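You operate a simulated robot arm through the tools that you are given. There is no shell and no other tool. Be economical: measure what you need, move in short steps, check, and stop when the job is done.

You run a simulated two-armed robot. Do the job below in one go: nothing can be reset, and whatever is moved stays where it is left.

## Task
Pick up the jar from the top of the sample bench with one hand, pass it to the other hand and put it on the low shelf of the sample bench. Set down upright: jar.

It is judged by the outcome, as a careful person would: the job done as asked, and still so three seconds after it is handed in. It fails if anything else is knocked over, pushed out of place, dropped, spilled or broken.

## Robot
Two 6-joint arms with two-finger parallel grippers on one trunk, on a base that drives. Base frame: it is fixed to the floor where the robot stands at the start and does not move with it; the origin is under the middle of the robot, x ahead of it, y to its left, z up; the surface under the hand at the start is at about z = 0.8. Readings come in m, rad, newtons and seconds.
The left shoulder is at the start at [-0.107, 0.177, 0.71], the right one opposite. With the tool pointing down near the work surface each hand reaches from about 0.1 to 0.68 m from the robot's upright axis, wherever it stands, measured 20 degrees to its own side. Places, roughly: low shelf of the sample bench [0.7, -0.9, 0.2]. Payload 1.57 kg a hand.
The TCP of each hand is the grasp point between the finger pads, 0.03 m short of the fingertips. In the tool frame z runs along the fingers and y along their closing line. Largest opening 0.08 m; finger width 0.017, thickness 0.012; the body of the gripper, 0.04 by 0.082 m, starts 0.08 m behind the TCP.
Orientation is told as [roll, pitch, yaw] about the base's x, y, z axes, in that order, counted from this pose: with the fingers straight down and closing along the base's y, the tool's x points along the base's -x, its y along +y and its z along -z.

## Interface
- The arms move only by the tool apply_moves. It takes "left_moves", "right_moves" or both (then of equal length, played together; a hand with none holds still); each is a list of rows, each a list of 7 numbers: the shift along the tool's x, y, z in m, then the turn, a rotation vector about the tool's x, y, z in rad, then the gripper command, from -1 (shut) to 1 (fully open), values between in proportion. In form: [[dx, dy, dz, wx, wy, wz, gripper], ...]. A call has 1 to 10 rows; each row is the pose to reach, as a shift and turn from the pose commanded when the call began, along the tool's axes at that moment. Each row takes 0.2 s and may step no farther than 0.05 m and 0.15 rad from the row before; otherwise, or with a gripper value out of range, the whole call is refused. A pose out of reach is approached as far as the arm can. The call stops where the force on the tool passes 40 N (or 10 N more than at its start, if that is more) or the arm is blocked; 0.2 s more then pass. Each finger travels about 0.072 m/s and halts on what it meets, pressing with about 29 N; the grip force reading is that of the motor and also rises with nothing between the fingers. The clock runs only during rows and for 0.2 s after the last one: add rows that repeat a pose to give the fingers time. It gives the time, the measured TCP pose, the force on the tool (base axes), the opening and the grip force at its end, in the units of the frame above (readings bear some noise), with the torque about the TCP (base axes, N m) and any sound that the robot's microphone picked up.
- Cameras (640 x 400 px; columns grow to the right, rows downward): "scene" is now at [0.0363, -0.0209, 1.4455]; the picture's right is [-0.20, -0.98, 0.00], its down [-0.64, 0.13, -0.76] and it looks along [0.74, -0.15, -0.65] (base axes); focal length 256 px, centre (320, 200). "left" rides on the left gripper at [0.072, 0.007, -0.122] in its tool frame; the picture's right is [-0.09, 1.00, 0.00], its down [-0.84, -0.08, -0.54] and it looks along [-0.54, -0.05, 0.84] (tool axes); focal length 238 px, centre (320, 200). "right" rides on the right gripper at [0.072, -0.007, -0.122] in its tool frame; the picture's right is [0.09, 1.00, 0.00], its down [-0.84, 0.08, -0.54] and it looks along [-0.54, 0.05, 0.84] (tool axes); focal length 238 px, centre (320, 200). There is no depth. A picture from a camera that has moved, and an enlarged one, comes with that camera's place and axes in the base frame and with its lens. The place of the scene camera against the robot may be out by one fixed shift of up to 0.018 m in any direction.
- get_image(camera): a new picture of that camera. No time passes.
- lift_body(by): slides the trunk up (or, below 0, down) by that many m; the arms and the scene camera ride with it, the base frame stays. It gives what a move gives, with no picture.
- drive_base(legs): drives the robot by 1 to 6 legs, each [ahead, left, turn to the left] in m, m and rad, along the robot's own axes; the way and the turn of a leg run together, so that a leg with both is an arc; at most 1.5 m and 3.142 rad a leg. The arms and the cameras ride along, it lands a little off, and it stops where it bumps. It gives what a move gives.
- turn_head(pan, tilt): turns the head with the scene camera to pan (to the left, within 2.496 rad either way) and tilt (down, from -0.506 to 1.204), counted from straight ahead of the robot. It gives what a move gives.
- enlarge(camera, box): a new picture of the part [left, top, right, bottom] of that camera's present view, enlarged. No time passes.
- close_job(): hands the job in; it is judged then, once.

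Work in short steps. Places have to be worked out from the pictures, the camera data and where the tool is seen: move nearer, look again, correct. Check each grasp and each placing, and mend what went wrong. You have 120 turns and 88 pictures in all, those below and enlarged ones among them. Open the grippers and draw the arms clear of the work before you hand the job in, unless the task says otherwise; then end with one line.

The tools are called after "Request:" as name(argument=value, ...) on one line, values as JSON. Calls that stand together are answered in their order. apply_moves: Moves the arms, as the interface text tells. Its arguments: {"type":"object","properties":{"left_moves":{"type":"array","items":{"type":"array","items":{"type":"number"}}},"right_moves":{"type":"array","items":{"type":"array","items":{"type":"number"}}}},"required":[]} The other tools are called the same way: lift_body (by) slides the trunk up or down; drive_base (legs) drives the base; turn_head (pan, tilt) turns the head that bears the scene camera; get_image (camera) takes a picture; enlarge (camera, box) takes an enlarged picture of a part of a camera's view; close_job () hands the job in.

At the start:

```text
time: 0.0
left_eef_pos: [0.4915, 0.1349, 1.0558]
left_tool_rot: [0.0, 0.001, -0.001]
left_contact_force: [0.7, -0.4, 0.4]
left_torque: [-0.03, -0.03, 0.0]
left_gripper_width: 0.08
left_finger_force: 0.2
right_eef_pos: [0.4791, -0.3034, 1.0849]
right_tool_rot: [0.0, -0.001, 0.001]
right_contact_force: [-0.3, -0.4, 0.2]
right_torque: [0.02, 0.03, -0.02]
right_gripper_width: 0.0801
right_finger_force: 0.0
trunk travel left (down, up): [-0.15, 0.178]
robot x, y, heading: [0.0005, 0.0007, -0.001]
head pan, tilt: [-0.199, 0.71]
```

scene: 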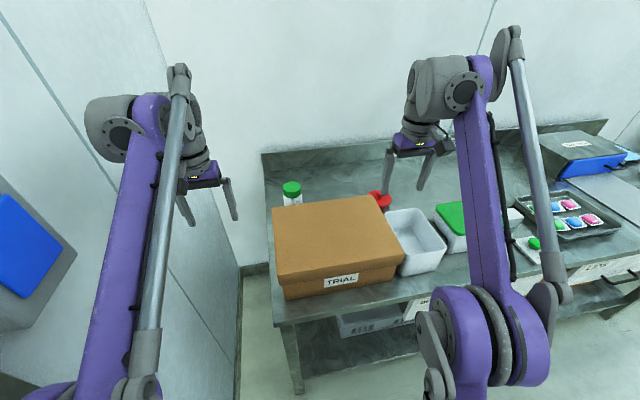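
right: 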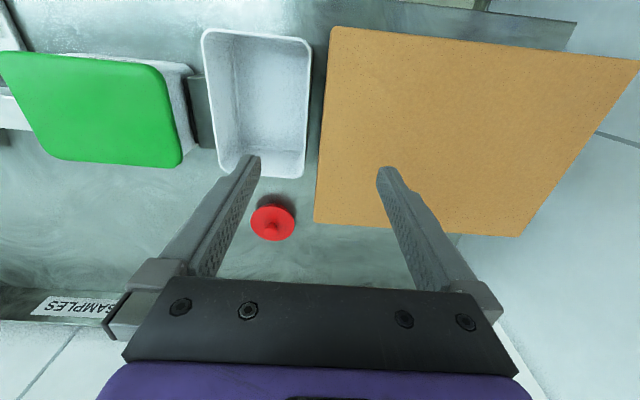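
left: 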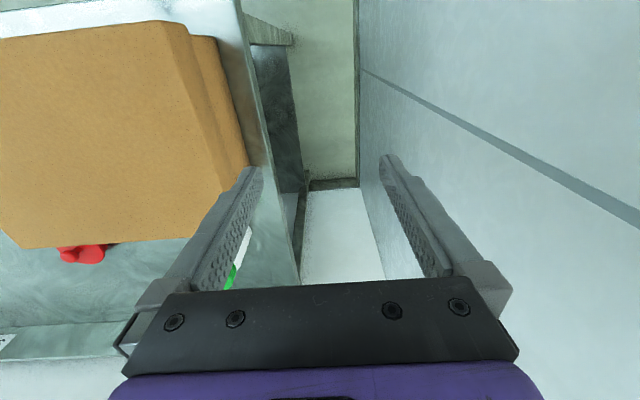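

I see a green-capped object and a red-topped one behind the box. I'll look closer to tell which is the jar.

Request:
enlarge(camera="scene", box=[250, 160, 450, 285])

Request:
enlarge(camera="scene", box=[440, 160, 640, 285])

```text
3.20 times, centred on (350, 222) of scene
camera zoom: at [0.0363, -0.0209, 1.4455], right [-0.2, -0.98, 0.0], down [-0.64, 0.13, -0.76], along [0.74, -0.15, -0.65], focal length 818 px, centre (224, 128)
```

zoom: 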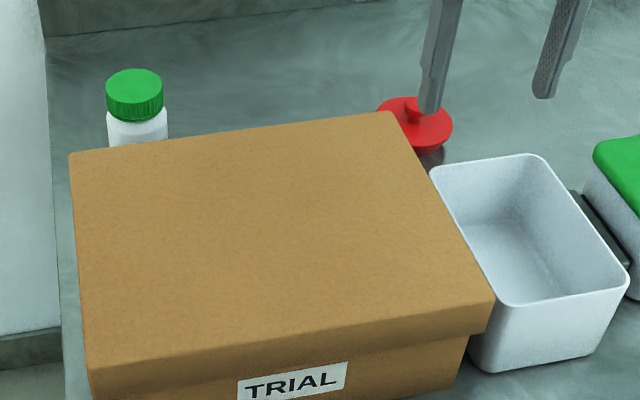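

```text
3.20 times, centred on (540, 222) of scene
camera zoom: at [0.0363, -0.0209, 1.4455], right [-0.2, -0.98, 0.0], down [-0.64, 0.13, -0.76], along [0.74, -0.15, -0.65], focal length 818 px, centre (-384, 128)
```

zoom: 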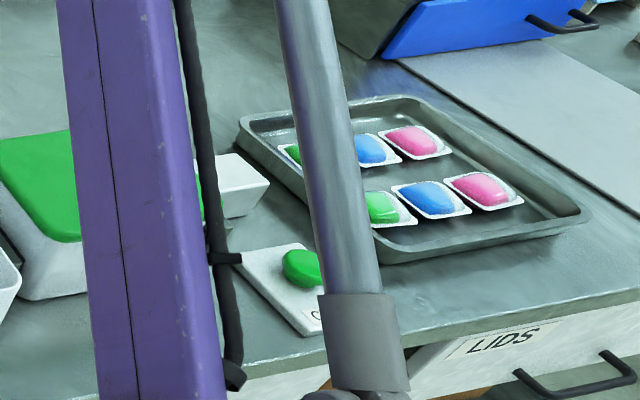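

Two candidates: a green-capped white bottle and a red knob-lidded item. I'll raise the trunk for a better view, and look over the rest of the bench to the right too.

Request:
lift_body(by=0.17)

Request:
turn_head(pan=-0.8, tilt=0.6)

Request:
get_image(camera="scene")

Request:
get_image(camera="right")

Request:
get_image(camera="left")

```text
time: 1.9
left_eef_pos: [0.4911, 0.1352, 1.2262]
left_tool_rot: [0.0, 0.0, 0.002]
left_contact_force: [-0.6, 0.7, -1.1]
left_torque: [0.0, 0.02, -0.02]
left_gripper_width: 0.08
left_finger_force: 0.0
right_eef_pos: [0.4773, -0.3009, 1.2547]
right_tool_rot: [-0.001, 0.0, 0.0]
right_contact_force: [-0.6, 0.7, 0.7]
right_torque: [0.02, -0.03, 0.03]
right_gripper_width: 0.0801
right_finger_force: 0.0
trunk travel left (down, up): [-0.32, 0.008]
robot x, y, heading: [-0.0006, 0.0017, -0.003]
head pan, tilt: [-0.199, 0.71]
```

```text
time: 2.9
left_eef_pos: [0.4924, 0.1362, 1.2268]
left_tool_rot: [0.0, 0.001, -0.001]
left_contact_force: [-0.5, 1.2, -0.5]
left_torque: [0.0, 0.0, 0.03]
left_gripper_width: 0.0802
left_finger_force: 0.0
right_eef_pos: [0.4785, -0.3027, 1.2547]
right_tool_rot: [0.0, -0.002, -0.001]
right_contact_force: [0.3, 0.1, 0.4]
right_torque: [0.03, 0.02, -0.01]
right_gripper_width: 0.08
right_finger_force: 0.0
trunk travel left (down, up): [-0.32, 0.008]
robot x, y, heading: [-0.0019, 0.0012, 0.001]
head pan, tilt: [-0.799, 0.6]
```

```text
82 pictures are left
camera scene: at [0.0049, -0.0675, 1.6286], right [-0.72, -0.7, 0.0], down [-0.39, 0.4, -0.82], along [0.58, -0.59, -0.57], focal length 256 px, centre (320, 200)
```

scene: 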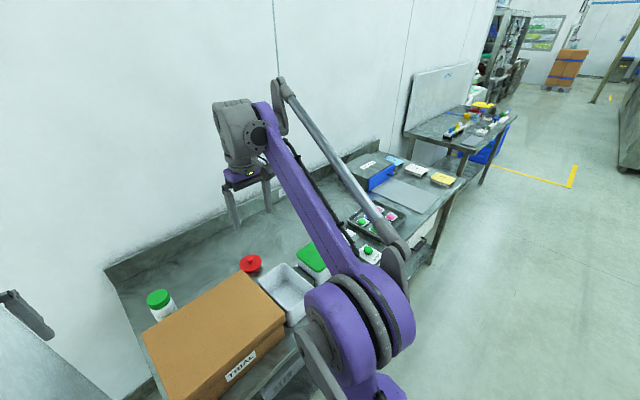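

```text
81 pictures are left
camera right: at [0.4077, -0.3096, 1.3766], right [-0.09, 1.0, 0.0], down [0.84, 0.08, 0.54], along [0.54, 0.05, -0.84], focal length 238 px, centre (320, 200)
```

right: 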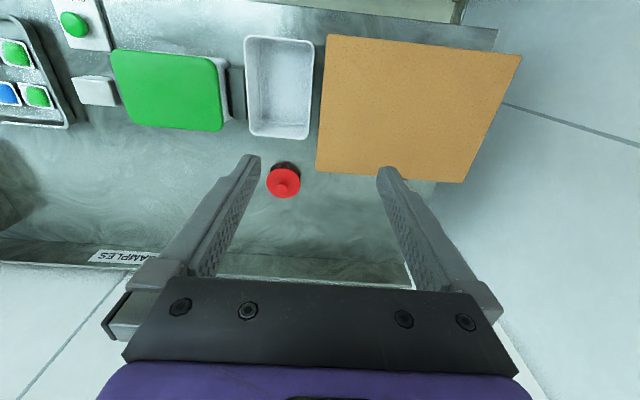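

```text
80 pictures are left
camera left: at [0.4209, 0.1428, 1.3473], right [0.09, 1.0, 0.0], down [0.84, -0.08, 0.54], along [0.54, -0.05, -0.84], focal length 238 px, centre (320, 200)
```

left: 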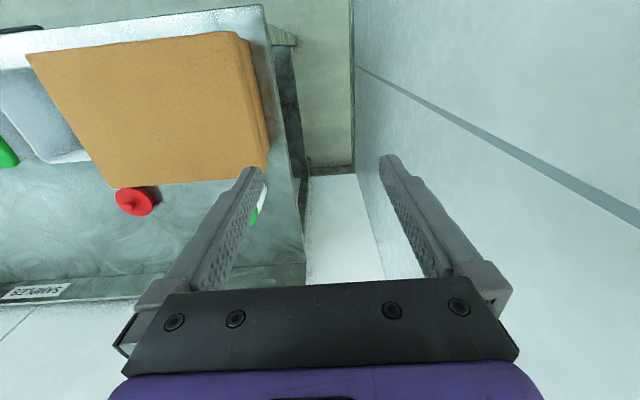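

The trunk is up. I'll enlarge the red-lidded and green-capped objects from this new view.

Request:
enlarge(camera="scene", box=[130, 230, 290, 330])

Request:
enlarge(camera="right", box=[230, 140, 340, 210])

Request:
enlarge(camera="scene", box=[330, 130, 490, 270])

```text
4.00 times, centred on (210, 280) of scene
camera zoom: at [0.0049, -0.0675, 1.6286], right [-0.72, -0.7, 0.0], down [-0.39, 0.4, -0.82], along [0.58, -0.59, -0.57], focal length 1022 px, centre (760, -120)
```

zoom: 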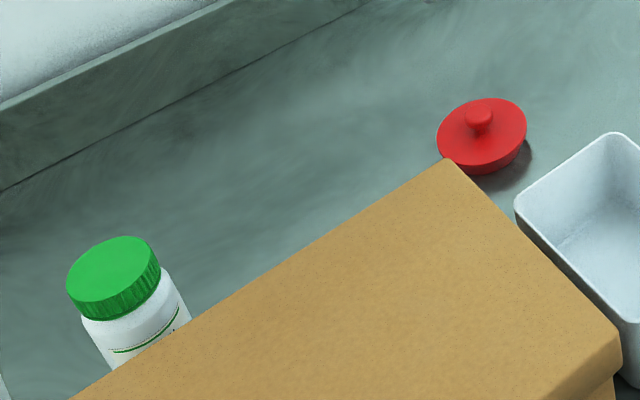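

```text
5.71 times, centred on (285, 175) of right
camera zoom: at [0.4077, -0.3096, 1.3766], right [-0.09, 1.0, 0.0], down [0.84, 0.08, 0.54], along [0.54, 0.05, -0.84], focal length 1362 px, centre (520, 343)
```

zoom: 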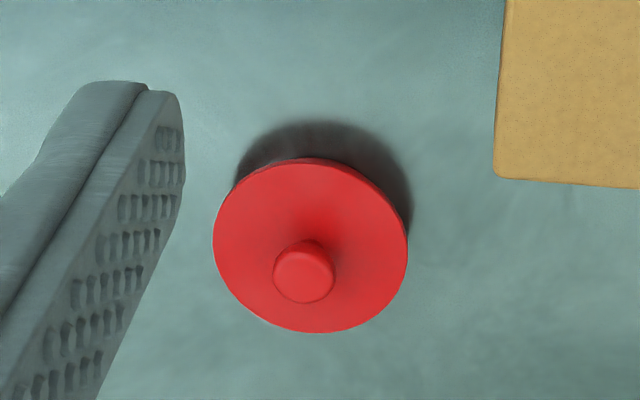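

```text
2.86 times, centred on (410, 200) of scene
camera zoom: at [0.0049, -0.0675, 1.6286], right [-0.72, -0.7, 0.0], down [-0.39, 0.4, -0.82], along [0.58, -0.59, -0.57], focal length 730 px, centre (63, 200)
```

zoom: 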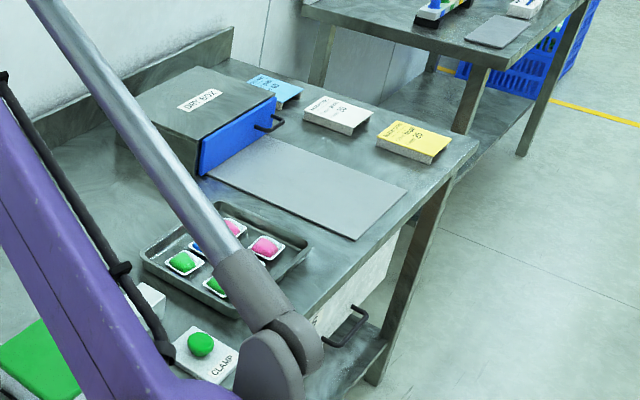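

The jar is most likely the green-capped white container, about (0.71, -0.064), behind the box. I'll look down ahead of the robot to see how far I can drive toward the bench.

Request:
turn_head(pan=0.0, tilt=1.0)

Request:
get_image(camera="scene")

```text
time: 4.0
left_eef_pos: [0.4927, 0.1363, 1.2264]
left_tool_rot: [0.001, 0.0, 0.0]
left_contact_force: [-0.1, -0.6, -0.2]
left_torque: [-0.01, 0.03, -0.01]
left_gripper_width: 0.0797
left_finger_force: 0.0
right_eef_pos: [0.4785, -0.303, 1.2543]
right_tool_rot: [0.0, 0.0, 0.002]
right_contact_force: [0.5, -0.2, -0.4]
right_torque: [-0.04, 0.0, -0.01]
right_gripper_width: 0.0801
right_finger_force: 0.1
trunk travel left (down, up): [-0.32, 0.008]
robot x, y, heading: [-0.0014, -0.0022, 0.002]
head pan, tilt: [0.0, 1.0]
```

```text
76 pictures are left
camera scene: at [0.0127, -0.0043, 1.5966], right [0.0, -1.0, 0.0], down [-0.84, 0.0, -0.54], along [0.54, 0.0, -0.84], focal length 256 px, centre (320, 200)
```

scene: 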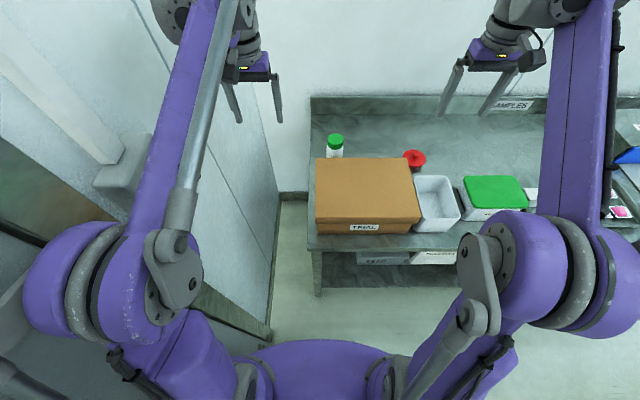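

The wall on the left appears close. I'll look to the left to know the arm's free space.

Request:
turn_head(pan=0.9, tilt=0.6)

Request:
get_image(camera="scene")

```text
time: 5.2
left_eef_pos: [0.4925, 0.136, 1.228]
left_tool_rot: [-0.001, 0.0, 0.001]
left_contact_force: [1.3, 0.1, 1.3]
left_torque: [-0.02, -0.01, 0.02]
left_gripper_width: 0.0797
left_finger_force: 0.1
right_eef_pos: [0.478, -0.3024, 1.2544]
right_tool_rot: [0.0, 0.0, 0.001]
right_contact_force: [0.2, 0.6, -0.6]
right_torque: [-0.02, 0.0, 0.0]
right_gripper_width: 0.0798
right_finger_force: 0.0
trunk travel left (down, up): [-0.32, 0.008]
robot x, y, heading: [0.0005, -0.0026, 0.002]
head pan, tilt: [0.901, 0.6]
```

```text
75 pictures are left
camera scene: at [-0.002, 0.065, 1.6286], right [0.78, -0.62, 0.0], down [-0.35, -0.44, -0.82], along [0.51, 0.65, -0.57], focal length 256 px, centre (320, 200)
```

scene: 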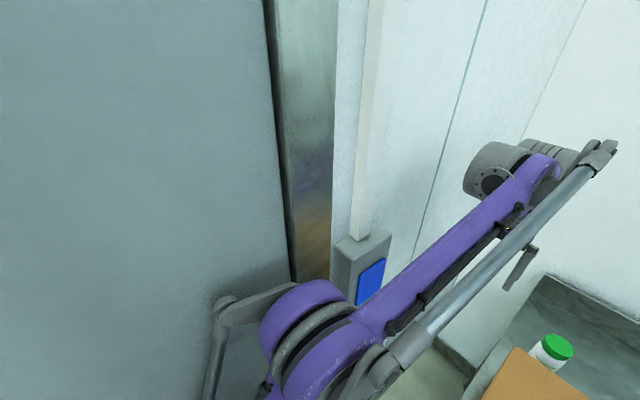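

The left wall is close, so I'll shift the robot right by 0.3 m and 0.1 m ahead. That puts the jar at a comfortable reach for the left hand.

Request:
drive_base(legs=[[0, -0.3, 0], [0.1, 0, 0]])

Request:
turn_head(pan=0.3, tilt=0.75)

Request:
get_image(camera="scene")

Request:
get_image(camera="left")

```text
time: 9.2
left_eef_pos: [0.5887, -0.167, 1.2263]
left_tool_rot: [0.001, 0.0, 0.002]
left_contact_force: [-0.9, 0.1, -0.3]
left_torque: [-0.01, -0.02, 0.03]
left_gripper_width: 0.0802
left_finger_force: 0.1
right_eef_pos: [0.5756, -0.6043, 1.2543]
right_tool_rot: [0.0, -0.002, 0.0]
right_contact_force: [-0.4, 0.7, -0.1]
right_torque: [0.02, 0.0, 0.02]
right_gripper_width: 0.0799
right_finger_force: 0.1
trunk travel left (down, up): [-0.32, 0.008]
robot x, y, heading: [0.0998, -0.307, 0.002]
head pan, tilt: [0.901, 0.6]
```

```text
time: 10.2
left_eef_pos: [0.5894, -0.1666, 1.227]
left_tool_rot: [0.001, -0.001, 0.001]
left_contact_force: [-0.1, 0.8, 1.0]
left_torque: [-0.02, 0.03, 0.0]
left_gripper_width: 0.08
left_finger_force: 0.1
right_eef_pos: [0.5761, -0.6059, 1.2546]
right_tool_rot: [-0.001, 0.0, 0.0]
right_contact_force: [-0.2, -0.2, -0.1]
right_torque: [0.02, 0.03, 0.0]
right_gripper_width: 0.0799
right_finger_force: 0.0
trunk travel left (down, up): [-0.32, 0.008]
robot x, y, heading: [0.0979, -0.3045, -0.002]
head pan, tilt: [0.3, 0.75]
```

```text
74 pictures are left
camera scene: at [0.1195, -0.2835, 1.6157], right [0.3, -0.95, 0.0], down [-0.65, -0.2, -0.73], along [0.7, 0.22, -0.68], focal length 256 px, centre (320, 200)
```

scene: 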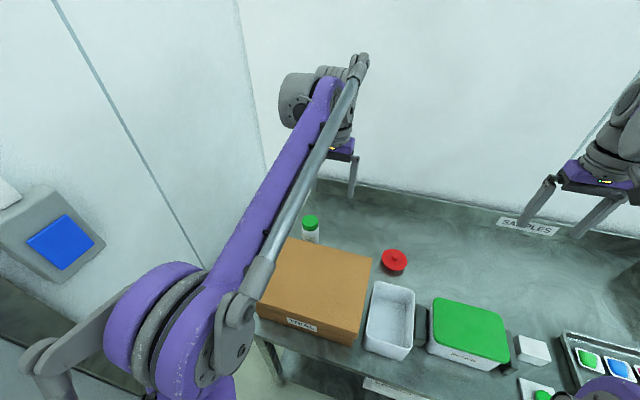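

```text
73 pictures are left
camera left: at [0.5176, -0.1601, 1.3474], right [0.09, 1.0, 0.0], down [0.84, -0.08, 0.54], along [0.54, -0.05, -0.84], focal length 238 px, centre (320, 200)
```

left: 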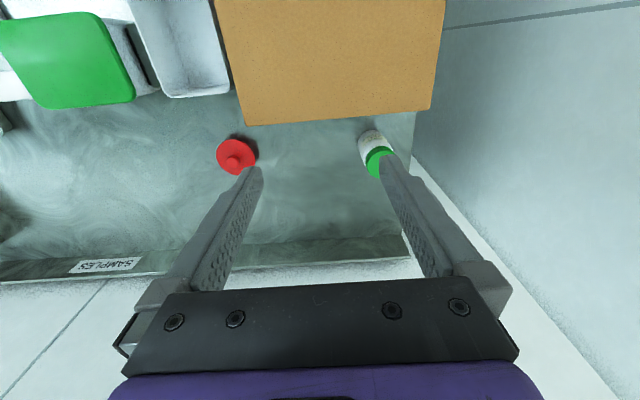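

The left camera agrees on the jar at about (0.706, -0.066). I'll bring the left hand above it at z≈1.1 and recheck.

Request:
apply_moves(left_moves=[[-0.024, 0.02, 0.025, 0, 0, 0, 1], [-0.048, 0.04, 0.05, 0, 0, 0, 1], [-0.072, 0.06, 0.075, 0, 0, 0, 1], [-0.096, 0.08, 0.1, 0, 0, 0, 1], [-0.117, 0.1, 0.125, 0, 0, 0, 1], [-0.117, 0.1, 0.125, 0, 0, 0, 1]])

Request:
get_image(camera="left")

Request:
enlarge(camera="scene", box=[250, 140, 410, 280])

```text
time: 11.6
left_eef_pos: [0.7048, -0.0669, 1.1019]
left_tool_rot: [-0.002, 0.002, 0.002]
left_contact_force: [-0.3, -0.1, 1.0]
left_torque: [-0.01, -0.01, 0.02]
left_gripper_width: 0.0802
left_finger_force: 0.0
right_eef_pos: [0.5768, -0.6053, 1.2549]
right_tool_rot: [0.001, 0.001, 0.001]
right_contact_force: [0.3, -0.3, -0.6]
right_torque: [0.0, 0.04, -0.02]
right_gripper_width: 0.0801
right_finger_force: 0.1
trunk travel left (down, up): [-0.32, 0.008]
robot x, y, heading: [0.0975, -0.3015, 0.001]
head pan, tilt: [0.3, 0.75]
```

```text
72 pictures are left
camera left: at [0.6326, -0.0606, 1.2216], right [0.09, 1.0, 0.0], down [0.84, -0.08, 0.54], along [0.54, -0.05, -0.84], focal length 238 px, centre (320, 200)
```

left: 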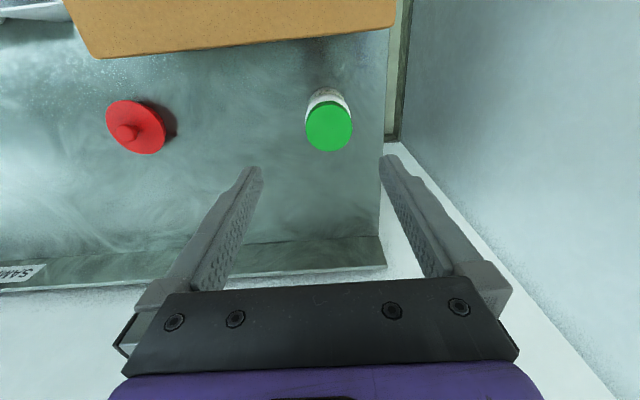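

```text
2.86 times, centred on (330, 210) of scene
camera zoom: at [0.1192, -0.2839, 1.6157], right [0.3, -0.95, 0.0], down [-0.65, -0.2, -0.73], along [0.7, 0.22, -0.68], focal length 730 px, centre (291, 171)
```

zoom: 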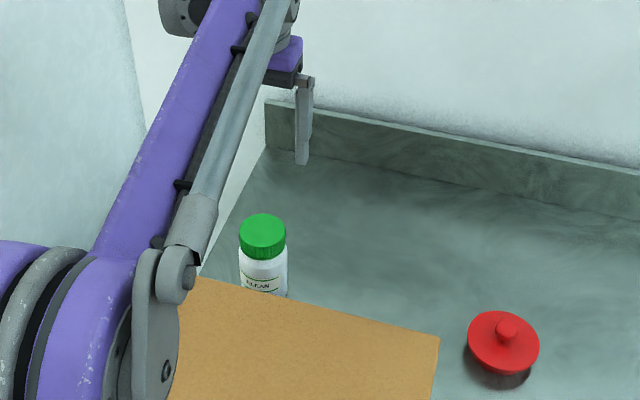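

Crossing the two left-camera rays gives the cap top at about (0.725, -0.056, 0.885). I'll go over it at z≈0.99 and recheck.

Request:
apply_moves(left_moves=[[-0.007, 0.004, 0.04, 0, 0, 0, 1], [-0.014, 0.008, 0.08, 0, 0, 0, 1], [-0.02, 0.011, 0.112, 0, 0, 0, 1], [-0.02, 0.011, 0.112, 0, 0, 0, 1]])

Request:
get_image(camera="left")

Request:
enlarge(camera="scene", box=[250, 140, 410, 280])

```text
time: 12.6
left_eef_pos: [0.7239, -0.0552, 0.9906]
left_tool_rot: [0.0, 0.001, 0.002]
left_contact_force: [-0.9, 0.1, 0.0]
left_torque: [-0.01, 0.0, -0.01]
left_gripper_width: 0.08
left_finger_force: 0.1
right_eef_pos: [0.5776, -0.6062, 1.256]
right_tool_rot: [-0.001, -0.002, 0.002]
right_contact_force: [-0.2, -1.2, 0.0]
right_torque: [0.0, -0.01, 0.04]
right_gripper_width: 0.0802
right_finger_force: 0.0
trunk travel left (down, up): [-0.32, 0.008]
robot x, y, heading: [0.0985, -0.3037, 0.01]
head pan, tilt: [0.3, 0.75]
```

```text
70 pictures are left
camera left: at [0.6532, -0.0492, 1.1104], right [0.09, 1.0, 0.0], down [0.84, -0.08, 0.54], along [0.54, -0.05, -0.84], focal length 238 px, centre (320, 200)
```

left: 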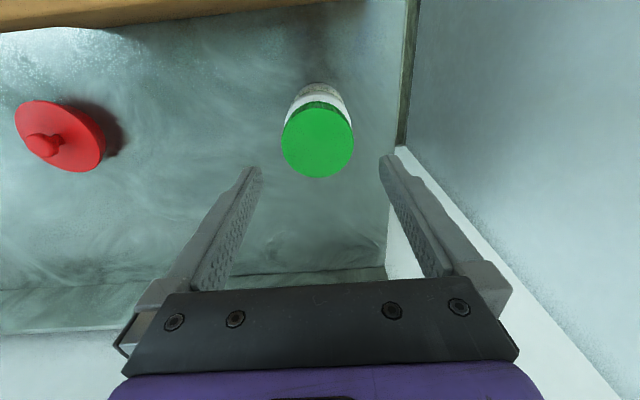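

```text
2.86 times, centred on (330, 210) of scene
camera zoom: at [0.1196, -0.2836, 1.6157], right [0.3, -0.95, 0.0], down [-0.65, -0.2, -0.73], along [0.7, 0.22, -0.68], focal length 730 px, centre (291, 171)
```

zoom: 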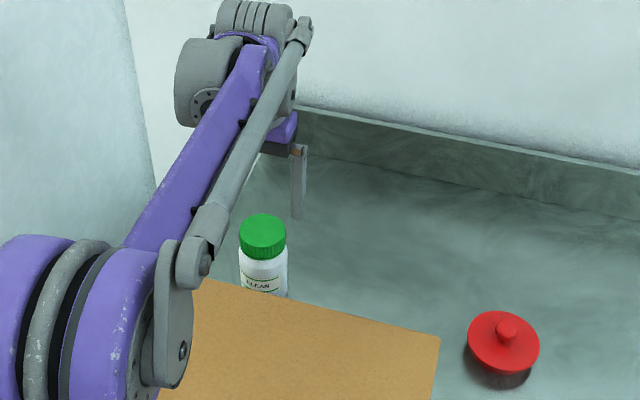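

Now the cap reads at about (0.72, -0.057) with its top near z 0.91 and a diameter of about 6 cm. I'll descend until the fingertips are just above the cap and check.

Request:
apply_moves(left_moves=[[0.002, -0.001, 0.022, 0, 0, 0, 1], [0.004, -0.002, 0.042, 0, 0, 0, 1], [0.004, -0.002, 0.042, 0, 0, 0, 1]])

Request:
get_image(camera="left")

Request:
enlarge(camera="scene", box=[250, 140, 410, 280])

```text
time: 13.4
left_eef_pos: [0.7209, -0.0573, 0.9471]
left_tool_rot: [0.001, 0.0, 0.002]
left_contact_force: [0.3, 0.3, -0.1]
left_torque: [0.01, -0.01, 0.01]
left_gripper_width: 0.0798
left_finger_force: 0.0
right_eef_pos: [0.5772, -0.6048, 1.2554]
right_tool_rot: [-0.001, 0.001, 0.002]
right_contact_force: [-0.9, 0.2, -0.6]
right_torque: [-0.01, 0.0, -0.01]
right_gripper_width: 0.0801
right_finger_force: 0.0
trunk travel left (down, up): [-0.32, 0.008]
robot x, y, heading: [0.0983, -0.3043, 0.002]
head pan, tilt: [0.3, 0.75]
```

```text
68 pictures are left
camera left: at [0.6491, -0.0511, 1.0678], right [0.09, 1.0, 0.0], down [0.84, -0.08, 0.54], along [0.54, -0.05, -0.84], focal length 238 px, centre (320, 200)
```

left: 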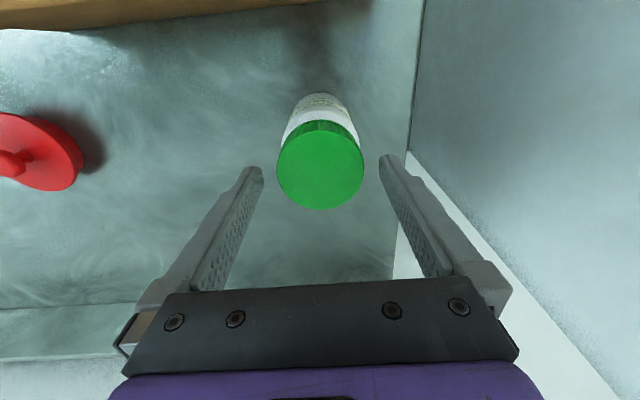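

```text
2.86 times, centred on (330, 210) of scene
camera zoom: at [0.1198, -0.2835, 1.6157], right [0.3, -0.95, 0.0], down [-0.65, -0.2, -0.73], along [0.7, 0.22, -0.68], focal length 730 px, centre (291, 171)
```

zoom: 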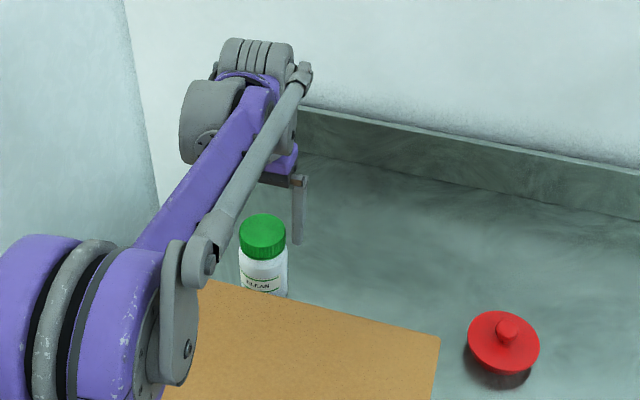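

Aligned: the cap centre is at (0.7206, -0.0576, 0.91), matching the TCP. I'll descend 0.047 m and close on the cap.

Request:
apply_moves(left_moves=[[0, 0, 0.025, 0, 0, 0, 1], [0, 0, 0.047, 0, 0, 0, 1], [0, 0, 0.047, 0, 0, 0, 1], [0, 0, 0.047, 0, 0, 0, 0.2], [0, 0, 0.047, 0, 0, 0, -1], [0, 0, 0.047, 0, 0, 0, -1], [0, 0, 0.047, 0, 0, 0, -1]])

Request:
get_image(camera="left")

```text
time: 15.0
left_eef_pos: [0.7216, -0.0574, 0.9007]
left_tool_rot: [0.001, 0.0, 0.003]
left_contact_force: [-0.1, -0.9, 0.7]
left_torque: [-0.02, -0.03, 0.02]
left_gripper_width: 0.0631
left_finger_force: 28.7
right_eef_pos: [0.5757, -0.6046, 1.2552]
right_tool_rot: [0.001, 0.0, 0.001]
right_contact_force: [-0.4, 0.1, -0.5]
right_torque: [-0.03, -0.01, 0.01]
right_gripper_width: 0.0802
right_finger_force: 0.1
trunk travel left (down, up): [-0.32, 0.008]
robot x, y, heading: [0.0964, -0.3031, 0.005]
head pan, tilt: [0.3, 0.75]
```

```text
66 pictures are left
camera left: at [0.65, -0.0513, 1.0208], right [0.09, 1.0, 0.0], down [0.84, -0.08, 0.54], along [0.54, -0.05, -0.84], focal length 238 px, centre (320, 200)
```

left: 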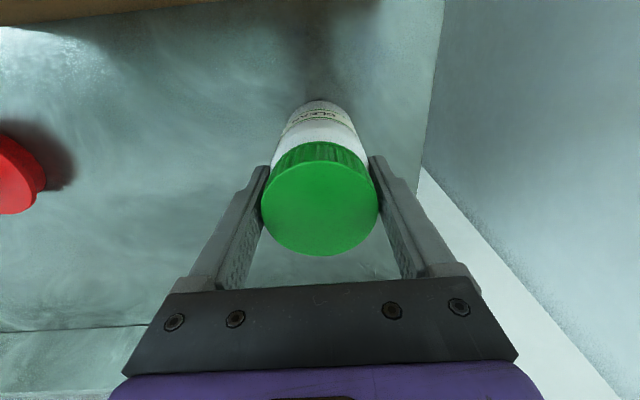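

Gripped at 0.063 m wide with 28.7 N. I'll lift straight up to about z=1.1.

Request:
apply_moves(left_moves=[[0, 0, -0.02, 0, 0, 0, -1], [0, 0, -0.05, 0, 0, 0, -1], [0, 0, -0.09, 0, 0, 0, -1], [0, 0, -0.13, 0, 0, 0, -1], [0, 0, -0.17, 0, 0, 0, -1], [0, 0, -0.21, 0, 0, 0, -1], [0, 0, -0.21, 0, 0, 0, -1]])

Request:
get_image(camera="left")

Request:
get_image(camera="scene")

```text
time: 16.6
left_eef_pos: [0.72, -0.0565, 1.1081]
left_tool_rot: [0.001, 0.0, 0.001]
left_contact_force: [0.1, 1.1, -0.7]
left_torque: [0.03, 0.02, 0.02]
left_gripper_width: 0.0627
left_finger_force: 28.9
right_eef_pos: [0.5768, -0.6043, 1.2546]
right_tool_rot: [0.001, -0.001, 0.002]
right_contact_force: [0.0, -0.8, -0.2]
right_torque: [0.0, 0.01, 0.0]
right_gripper_width: 0.08
right_finger_force: 0.1
trunk travel left (down, up): [-0.32, 0.008]
robot x, y, heading: [0.0948, -0.305, 0.003]
head pan, tilt: [0.3, 0.75]
```

```text
65 pictures are left
camera left: at [0.649, -0.0507, 1.2302], right [0.09, 1.0, 0.0], down [0.84, -0.08, 0.54], along [0.54, -0.05, -0.84], focal length 238 px, centre (320, 200)
```

left: 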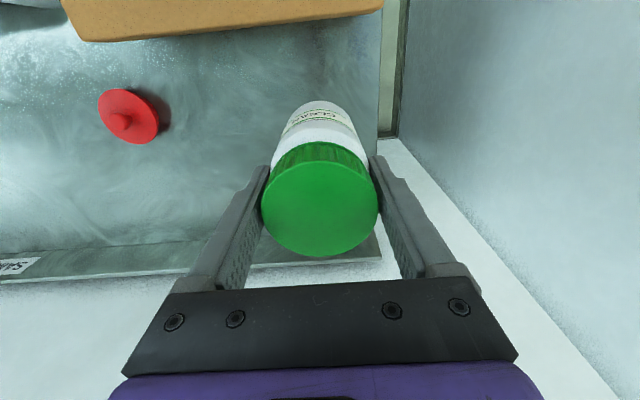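

```text
64 pictures are left
camera scene: at [0.1201, -0.2834, 1.6157], right [0.3, -0.95, 0.0], down [-0.65, -0.2, -0.73], along [0.7, 0.22, -0.68], focal length 256 px, centre (320, 200)
```

scene: 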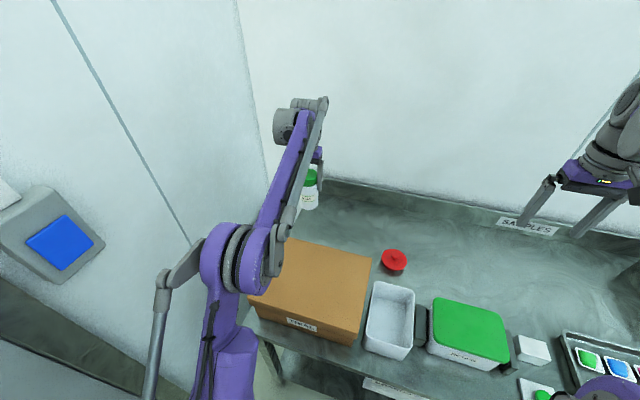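

The jar is held. Before backing away, I'll check the space behind and to the right of the robot.

Request:
turn_head(pan=-2.4, tilt=0.6)

Request:
get_image(camera="scene")

Request:
turn_head(pan=-1.1, tilt=0.7)

Request:
get_image(camera="scene")

```text
time: 19.0
left_eef_pos: [0.7211, -0.0573, 1.1099]
left_tool_rot: [-0.001, 0.001, 0.002]
left_contact_force: [-0.6, 0.0, -2.1]
left_torque: [0.0, 0.0, -0.03]
left_gripper_width: 0.0627
left_finger_force: 29.1
right_eef_pos: [0.5762, -0.606, 1.2546]
right_tool_rot: [0.001, 0.001, 0.001]
right_contact_force: [0.2, 0.6, -0.5]
right_torque: [-0.03, -0.01, -0.01]
right_gripper_width: 0.08
right_finger_force: 0.0
trunk travel left (down, up): [-0.32, 0.008]
robot x, y, heading: [0.0945, -0.3036, 0.006]
head pan, tilt: [-2.4, 0.6]
```

```text
63 pictures are left
camera scene: at [-0.0241, -0.3681, 1.6286], right [-0.68, 0.74, 0.0], down [0.42, 0.38, -0.83], along [-0.61, -0.56, -0.56], focal length 256 px, centre (320, 200)
```

scene: 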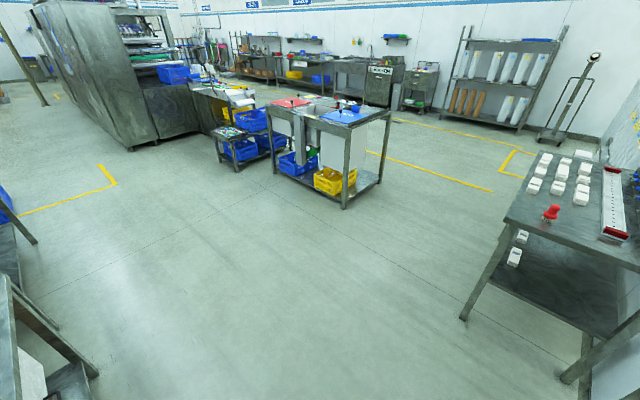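

```text
time: 20.5
left_eef_pos: [0.7194, -0.058, 1.1078]
left_tool_rot: [0.001, -0.001, 0.002]
left_contact_force: [-0.2, -0.4, -0.9]
left_torque: [0.04, 0.0, 0.0]
left_gripper_width: 0.0628
left_finger_force: 28.9
right_eef_pos: [0.5765, -0.605, 1.2555]
right_tool_rot: [0.0, 0.0, 0.003]
right_contact_force: [-0.5, -0.2, -0.6]
right_torque: [0.02, 0.01, 0.02]
right_gripper_width: 0.0799
right_finger_force: 0.1
trunk travel left (down, up): [-0.32, 0.008]
robot x, y, heading: [0.0995, -0.3029, 0.004]
head pan, tilt: [-1.1, 0.7]
```

```text
62 pictures are left
camera scene: at [0.0796, -0.3838, 1.62], right [-0.89, -0.46, 0.0], down [-0.29, 0.57, -0.77], along [0.35, -0.68, -0.64], focal length 256 px, centre (320, 200)
```

scene: 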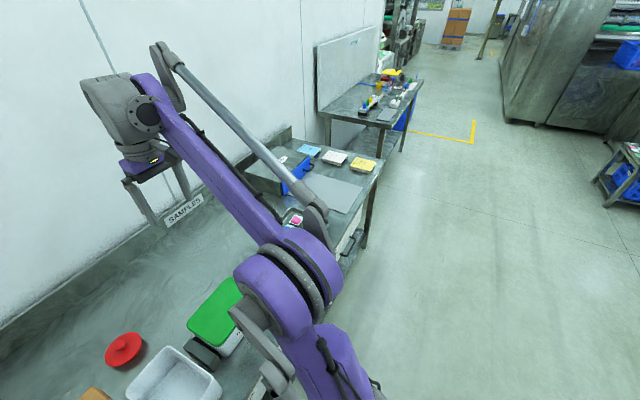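

There is ample free floor behind and to the right. I'll bring the jar up and toward the robot's middle, then back off from the bench and shift right toward y≈-0.9.

Request:
apply_moves(left_moves=[[0, 0, -0.04, 0, 0, 0, -1], [0.02, -0.02, -0.06, 0, 0, 0, -1], [0.045, -0.055, -0.06, 0, 0, 0, -1], [0.07, -0.09, -0.06, 0, 0, 0, -1], [0.095, -0.125, -0.06, 0, 0, 0, -1], [0.12, -0.16, -0.06, 0, 0, 0, -1], [0.14, -0.19, -0.06, 0, 0, 0, -1], [0.14, -0.19, -0.06, 0, 0, 0, -1]])

Request:
drive_base(legs=[[-0.55, 0, 0], [0, -0.55, 0]])

Request:
turn_head(pan=0.0, tilt=0.75)

Request:
get_image(camera="scene")

```text
time: 22.3
left_eef_pos: [0.5827, -0.249, 1.1689]
left_tool_rot: [-0.001, -0.001, 0.001]
left_contact_force: [0.1, 1.0, -1.2]
left_torque: [0.02, 0.0, 0.01]
left_gripper_width: 0.0628
left_finger_force: 28.9
right_eef_pos: [0.5764, -0.6041, 1.2554]
right_tool_rot: [-0.001, 0.001, 0.003]
right_contact_force: [0.5, 1.0, 0.3]
right_torque: [-0.04, -0.02, -0.03]
right_gripper_width: 0.08
right_finger_force: 0.1
trunk travel left (down, up): [-0.32, 0.008]
robot x, y, heading: [0.0974, -0.3043, 0.004]
head pan, tilt: [-1.1, 0.7]
```

```text
time: 30.4
left_eef_pos: [0.043, -0.7973, 1.1707]
left_tool_rot: [-0.001, -0.001, 0.009]
left_contact_force: [0.6, -0.6, -0.4]
left_torque: [0.0, -0.02, 0.04]
left_gripper_width: 0.0628
left_finger_force: 29.4
right_eef_pos: [0.0401, -1.1514, 1.2542]
right_tool_rot: [-0.001, -0.001, 0.011]
right_contact_force: [-0.1, -0.3, -0.3]
right_torque: [0.0, -0.02, 0.01]
right_gripper_width: 0.08
right_finger_force: 0.1
trunk travel left (down, up): [-0.32, 0.008]
robot x, y, heading: [-0.4407, -0.8573, 0.007]
head pan, tilt: [-1.1, 0.7]
```

```text
time: 31.7
left_eef_pos: [0.0423, -0.7965, 1.1705]
left_tool_rot: [0.0, -0.002, 0.009]
left_contact_force: [1.0, 0.8, -2.0]
left_torque: [0.01, -0.03, 0.02]
left_gripper_width: 0.0627
left_finger_force: 29.4
right_eef_pos: [0.0394, -1.1515, 1.2549]
right_tool_rot: [0.0, 0.002, 0.008]
right_contact_force: [-0.3, 0.5, -0.1]
right_torque: [0.01, 0.0, -0.01]
right_gripper_width: 0.0798
right_finger_force: 0.0
trunk travel left (down, up): [-0.32, 0.008]
robot x, y, heading: [-0.4413, -0.8542, 0.011]
head pan, tilt: [0.0, 0.75]
```

```text
61 pictures are left
camera scene: at [-0.4158, -0.8581, 1.6157], right [0.01, -1.0, 0.0], down [-0.68, -0.01, -0.73], along [0.73, 0.01, -0.68], focal length 256 px, centre (320, 200)
```

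scene: 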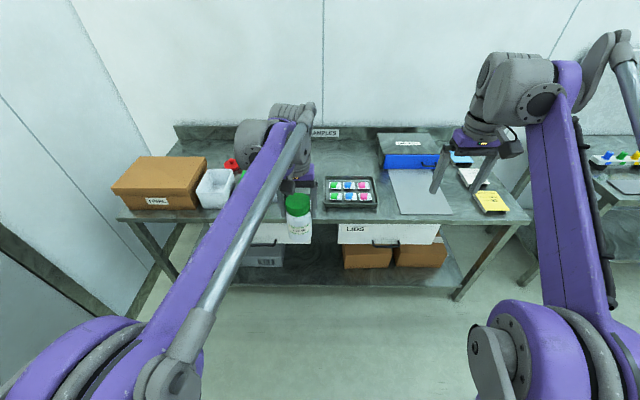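

The handover space is clear, and on the low shelf I see a grey bin and two cardboard boxes with gaps. I'll move the jar to y≈-0.9 while pitching the right hand to point forward and about 30° down.

Request:
apply_moves(left_moves=[[0, -0.015, 0, 0, 0, 0, -1], [0, -0.03, 0, 0, 0, 0, -1], [0, -0.045, 0, 0, 0, 0, -1], [0, -0.06, 0, 0, 0, 0, -1], [0, -0.075, 0, 0, 0, 0, -1], [0, -0.09, 0, 0, 0, 0, -1], [0, -0.1, 0, 0, 0, 0, -1], [0, -0.1, 0, 0, 0, 0, -1]], right_moves=[[0, 0, 0, 0, -0.149, 0, 1], [0, 0, 0, 0, -0.298, 0, 1], [0, 0, 0, 0, -0.447, 0, 1], [0, 0, 0, 0, -0.596, 0, 1], [0, 0, 0, 0, -0.745, 0, 1], [0, 0, 0, 0, -0.894, 0, 1], [0, 0, 0, 0, -1.04, 0, 1], [0, 0, 0, 0, -1.04, 0, 1]])

Request:
get_image(camera="scene")

```text
time: 33.5
left_eef_pos: [0.0425, -0.8976, 1.1713]
left_tool_rot: [0.0, -0.001, 0.009]
left_contact_force: [-0.3, -0.1, -1.4]
left_torque: [0.0, -0.05, 0.02]
left_gripper_width: 0.0625
left_finger_force: 28.9
right_eef_pos: [0.0396, -1.1525, 1.2546]
right_tool_rot: [-0.003, -1.042, 0.011]
right_contact_force: [0.0, 0.4, 0.4]
right_torque: [-0.01, -0.02, 0.01]
right_gripper_width: 0.0799
right_finger_force: 0.1
trunk travel left (down, up): [-0.32, 0.008]
robot x, y, heading: [-0.4393, -0.8553, 0.007]
head pan, tilt: [0.0, 0.75]
```

```text
60 pictures are left
camera scene: at [-0.4155, -0.858, 1.6157], right [0.01, -1.0, 0.0], down [-0.68, -0.01, -0.73], along [0.73, 0.01, -0.68], focal length 256 px, centre (320, 200)
```

scene: 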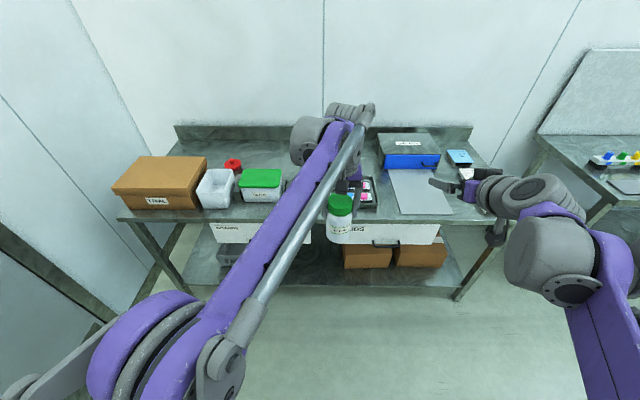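

The right hand reaches that pitch well. Next I'll yaw it left by 0.7 rad and bring it to a pre-grasp point 0.12 m short of the jar's body, from the back right and below the left fingertips.

Request:
apply_moves(right_moves=[[0.0184, 0.031, -0.004, -0.099, 0, -0.058, 1], [0.0368, 0.0625, -0.008, -0.199, 0, -0.116, 1], [0.0552, 0.094, -0.012, -0.298, 0, -0.174, 1], [0.0737, 0.125, -0.016, -0.397, 0, -0.232, 1], [0.092, 0.156, -0.02, -0.497, 0, -0.29, 1], [0.1105, 0.1875, -0.0247, -0.596, 0, -0.348, 1], [0.1105, 0.1875, -0.0247, -0.596, 0, -0.348, 1]])

Request:
get_image(camera="scene")

Request:
get_image(camera="right")

```text
time: 35.1
left_eef_pos: [0.042, -0.8976, 1.17]
left_tool_rot: [-0.001, 0.0, 0.007]
left_contact_force: [0.0, -0.8, -1.4]
left_torque: [-0.01, 0.04, 0.01]
left_gripper_width: 0.0627
left_finger_force: 28.9
right_eef_pos: [-0.0394, -0.968, 1.1723]
right_tool_rot: [0.004, -1.042, 0.697]
right_contact_force: [1.1, 0.9, 0.6]
right_torque: [0.0, 0.0, 0.0]
right_gripper_width: 0.0802
right_finger_force: 0.1
trunk travel left (down, up): [-0.32, 0.008]
robot x, y, heading: [-0.4405, -0.8527, 0.009]
head pan, tilt: [0.0, 0.75]
```

```text
59 pictures are left
camera scene: at [-0.4158, -0.8582, 1.6157], right [0.01, -1.0, 0.0], down [-0.68, -0.01, -0.73], along [0.73, 0.01, -0.68], focal length 256 px, centre (320, 200)
```

scene: 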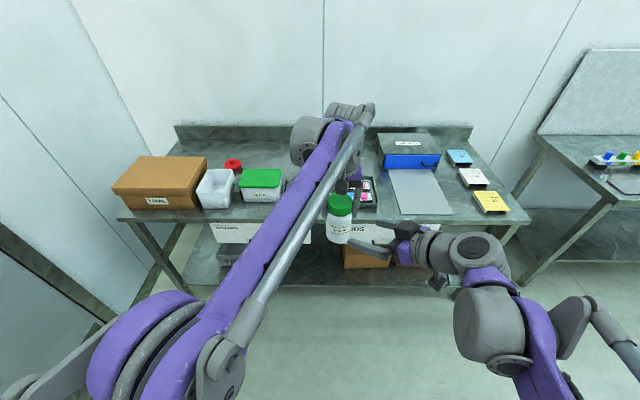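

```text
58 pictures are left
camera right: at [-0.1427, -1.064, 1.1712], right [-0.68, 0.73, -0.08], down [-0.08, 0.03, 1.0], along [0.73, 0.68, 0.04], focal length 238 px, centre (320, 200)
```

right: 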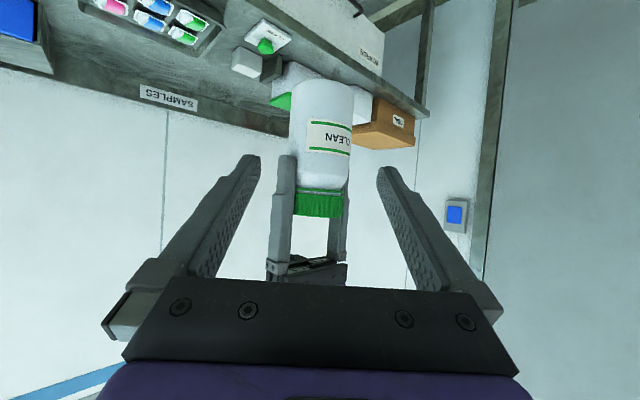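

The jar is well centred between the right fingers and clear of the left fingertips. I'll advance 0.06 m and check before enclosing it.

Request:
apply_moves(right_moves=[[0.001, 0.001, 0.03, 0, 0, 0, 1], [0.002, 0.002, 0.06, 0, 0, 0, 1], [0.002, 0.002, 0.06, 0, 0, 0, 1]])

Request:
get_image(camera="right")

Request:
enlarge(camera="scene", box=[290, 160, 450, 280])

```text
time: 35.9
left_eef_pos: [0.0413, -0.8969, 1.1702]
left_tool_rot: [-0.001, -0.001, 0.007]
left_contact_force: [-0.5, 0.4, -1.2]
left_torque: [-0.03, -0.04, 0.0]
left_gripper_width: 0.0627
left_finger_force: 29.6
right_eef_pos: [-0.001, -0.9313, 1.141]
right_tool_rot: [0.002, -1.04, 0.697]
right_contact_force: [-0.6, -0.8, 0.1]
right_torque: [0.01, 0.03, 0.0]
right_gripper_width: 0.08
right_finger_force: 0.0
trunk travel left (down, up): [-0.32, 0.008]
robot x, y, heading: [-0.4453, -0.8553, 0.004]
head pan, tilt: [0.0, 0.75]
```

```text
57 pictures are left
camera right: at [-0.1049, -1.0281, 1.14], right [-0.68, 0.73, -0.08], down [-0.08, 0.03, 1.0], along [0.73, 0.68, 0.04], focal length 238 px, centre (320, 200)
```

right: 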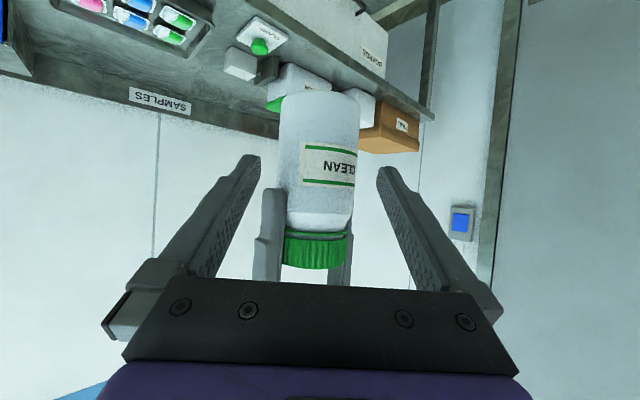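

```text
3.33 times, centred on (370, 220) of scene
camera zoom: at [-0.4165, -0.8582, 1.6157], right [0.01, -1.0, 0.0], down [-0.68, -0.01, -0.73], along [0.73, 0.01, -0.68], focal length 852 px, centre (153, 133)
```

zoom: 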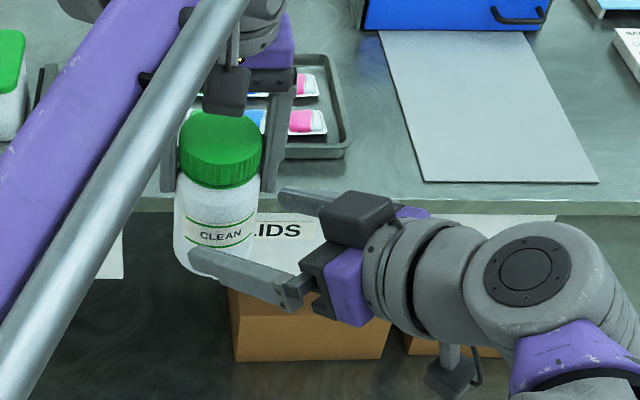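

Aligned, and clearances to the left hand look adequate. I'll advance another 0.057 m, stopping slightly short of the jar axis, which the pads still cover.

Request:
apply_moves(right_moves=[[0, 0, 0.02, 0, 0, 0, 1], [0, 0, 0.04, 0, 0, 0, 1], [0, 0, 0.057, 0, 0, 0, 1], [0, 0, 0.057, 0, 0, 0, 1]])

Request:
get_image(camera="right")

Request:
enlarge(camera="scene", box=[290, 160, 450, 280])

```text
time: 36.9
left_eef_pos: [0.0416, -0.8977, 1.1696]
left_tool_rot: [-0.001, 0.0, 0.009]
left_contact_force: [0.0, -1.0, -1.1]
left_torque: [0.0, -0.03, -0.03]
left_gripper_width: 0.0626
left_finger_force: 29.3
right_eef_pos: [0.0358, -0.9002, 1.1114]
right_tool_rot: [0.002, -1.04, 0.699]
right_contact_force: [-0.3, 0.3, -1.0]
right_torque: [-0.02, 0.0, 0.0]
right_gripper_width: 0.0799
right_finger_force: 0.0
trunk travel left (down, up): [-0.32, 0.008]
robot x, y, heading: [-0.4442, -0.8519, 0.008]
head pan, tilt: [0.0, 0.75]
```

```text
55 pictures are left
camera right: at [-0.0668, -0.9963, 1.1107], right [-0.68, 0.73, -0.08], down [-0.08, 0.03, 1.0], along [0.73, 0.68, 0.04], focal length 238 px, centre (320, 200)
```

right: 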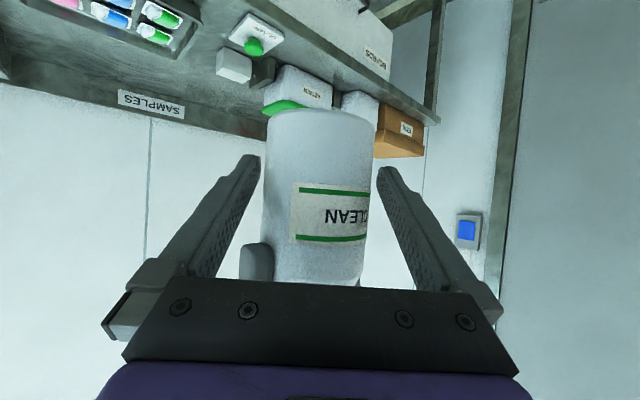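

```text
3.33 times, centred on (370, 220) of scene
camera zoom: at [-0.4161, -0.8582, 1.6157], right [0.01, -1.0, 0.0], down [-0.68, -0.01, -0.73], along [0.73, 0.01, -0.68], focal length 852 px, centre (153, 133)
```

zoom: 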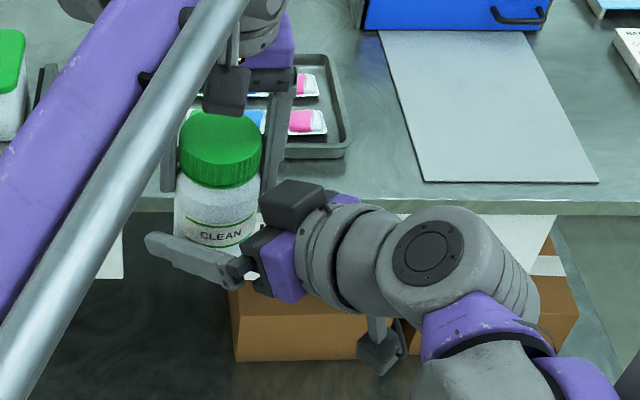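

The jar body sits between the right fingers. Closing the right gripper with the left still holding.

Request:
apply_moves(right_moves=[[0, 0, 0, 0, 0, 0, 0.7], [0, 0, 0, 0, 0, 0, 0.5], [0, 0, 0, 0, 0, 0, -1], [0, 0, 0, 0, 0, 0, -1], [0, 0, 0, 0, 0, 0, -1]])

```text
time: 38.1
left_eef_pos: [0.0421, -0.898, 1.1711]
left_tool_rot: [0.002, 0.001, 0.01]
left_contact_force: [-13.5, 8.7, 4.1]
left_torque: [0.42, 0.52, 0.1]
left_gripper_width: 0.0627
left_finger_force: 29.1
right_eef_pos: [0.0363, -0.9009, 1.1113]
right_tool_rot: [0.002, -1.041, 0.696]
right_contact_force: [13.3, -9.2, -3.5]
right_torque: [0.06, 0.31, -0.2]
right_gripper_width: 0.0622
right_finger_force: 29.2
trunk travel left (down, up): [-0.32, 0.008]
robot x, y, heading: [-0.4409, -0.8532, 0.012]
head pan, tilt: [0.0, 0.75]
```

Both hold the jar, but there is a side load of about 16 N because of a small centring error. I'll relieve it by shifting the right hand a little along its -y.

Request:
apply_moves(right_moves=[[0, -0.001, 0, 0, 0, 0, -1], [0, -0.002, 0, 0, 0, 0, -1], [0, -0.002, 0, 0, 0, 0, -1]])

```text
time: 38.9
left_eef_pos: [0.0407, -0.8984, 1.1701]
left_tool_rot: [0.0, 0.001, 0.007]
left_contact_force: [-12.7, 3.6, 4.7]
left_torque: [0.35, 0.59, 0.1]
left_gripper_width: 0.0628
left_finger_force: 29.1
right_eef_pos: [0.0361, -0.9015, 1.1108]
right_tool_rot: [0.004, -1.039, 0.698]
right_contact_force: [13.4, -3.6, -4.8]
right_torque: [-0.16, 0.15, -0.17]
right_gripper_width: 0.0618
right_finger_force: 29.3
trunk travel left (down, up): [-0.32, 0.008]
robot x, y, heading: [-0.4403, -0.8545, 0.007]
head pan, tilt: [0.0, 0.75]
```

That helped; I'll continue the same correction with a slight forward shift.

Request:
apply_moves(right_moves=[[0, -0.002, 0.001, 0, 0, 0, -1], [0, -0.004, 0.002, 0, 0, 0, -1], [0, -0.004, 0.002, 0, 0, 0, -1]])

```text
time: 39.7
left_eef_pos: [0.0436, -0.8984, 1.1706]
left_tool_rot: [-0.002, -0.004, 0.009]
left_contact_force: [20.9, -8.8, -18.5]
left_torque: [-0.47, -0.54, -0.09]
left_gripper_width: 0.0627
left_finger_force: 28.9
right_eef_pos: [0.0396, -0.902, 1.1094]
right_tool_rot: [0.011, -1.041, 0.696]
right_contact_force: [-20.7, 9.1, 16.6]
right_torque: [0.02, -0.77, 0.14]
right_gripper_width: 0.062
right_finger_force: 29.4
trunk travel left (down, up): [-0.32, 0.008]
robot x, y, heading: [-0.4449, -0.8553, 0.006]
head pan, tilt: [0.0, 0.75]
```

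That overshot, so I'll go back by part of it.

Request:
apply_moves(right_moves=[[0, 0.001, -0.0008, 0, 0, 0, -1], [0, 0.002, -0.0014, 0, 0, 0, -1], [0, 0.002, -0.0014, 0, 0, 0, -1]])

```text
time: 40.5
left_eef_pos: [0.0421, -0.8988, 1.1717]
left_tool_rot: [-0.002, -0.002, 0.01]
left_contact_force: [12.0, -16.7, 5.7]
left_torque: [-0.72, -0.5, 0.23]
left_gripper_width: 0.0625
left_finger_force: 29.0
right_eef_pos: [0.0379, -0.9023, 1.1111]
right_tool_rot: [0.002, -1.04, 0.701]
right_contact_force: [-12.1, 15.4, -6.3]
right_torque: [-0.26, -0.24, -0.14]
right_gripper_width: 0.0622
right_finger_force: 28.4
trunk travel left (down, up): [-0.32, 0.008]
robot x, y, heading: [-0.4417, -0.8587, 0.01]
head pan, tilt: [0.0, 0.75]
```

The load is now along the right tool's +y; a small +y shift should null it.

Request:
apply_moves(right_moves=[[0, 0.001, 0, 0, 0, 0, -1], [0, 0.002, 0, 0, 0, 0, -1], [0, 0.002, 0, 0, 0, 0, -1]])

```text
time: 41.3
left_eef_pos: [0.0418, -0.8977, 1.1709]
left_tool_rot: [-0.001, 0.003, 0.009]
left_contact_force: [-2.8, -13.8, 18.5]
left_torque: [-0.7, 0.18, 0.09]
left_gripper_width: 0.0625
left_finger_force: 29.1
right_eef_pos: [0.0375, -0.9019, 1.1108]
right_tool_rot: [0.001, -1.041, 0.698]
right_contact_force: [2.3, 14.3, -18.7]
right_torque: [-0.2, 0.11, -0.05]
right_gripper_width: 0.0618
right_finger_force: 29.0
trunk travel left (down, up): [-0.32, 0.008]
robot x, y, heading: [-0.4347, -0.8528, 0.012]
head pan, tilt: [0.0, 0.75]
```

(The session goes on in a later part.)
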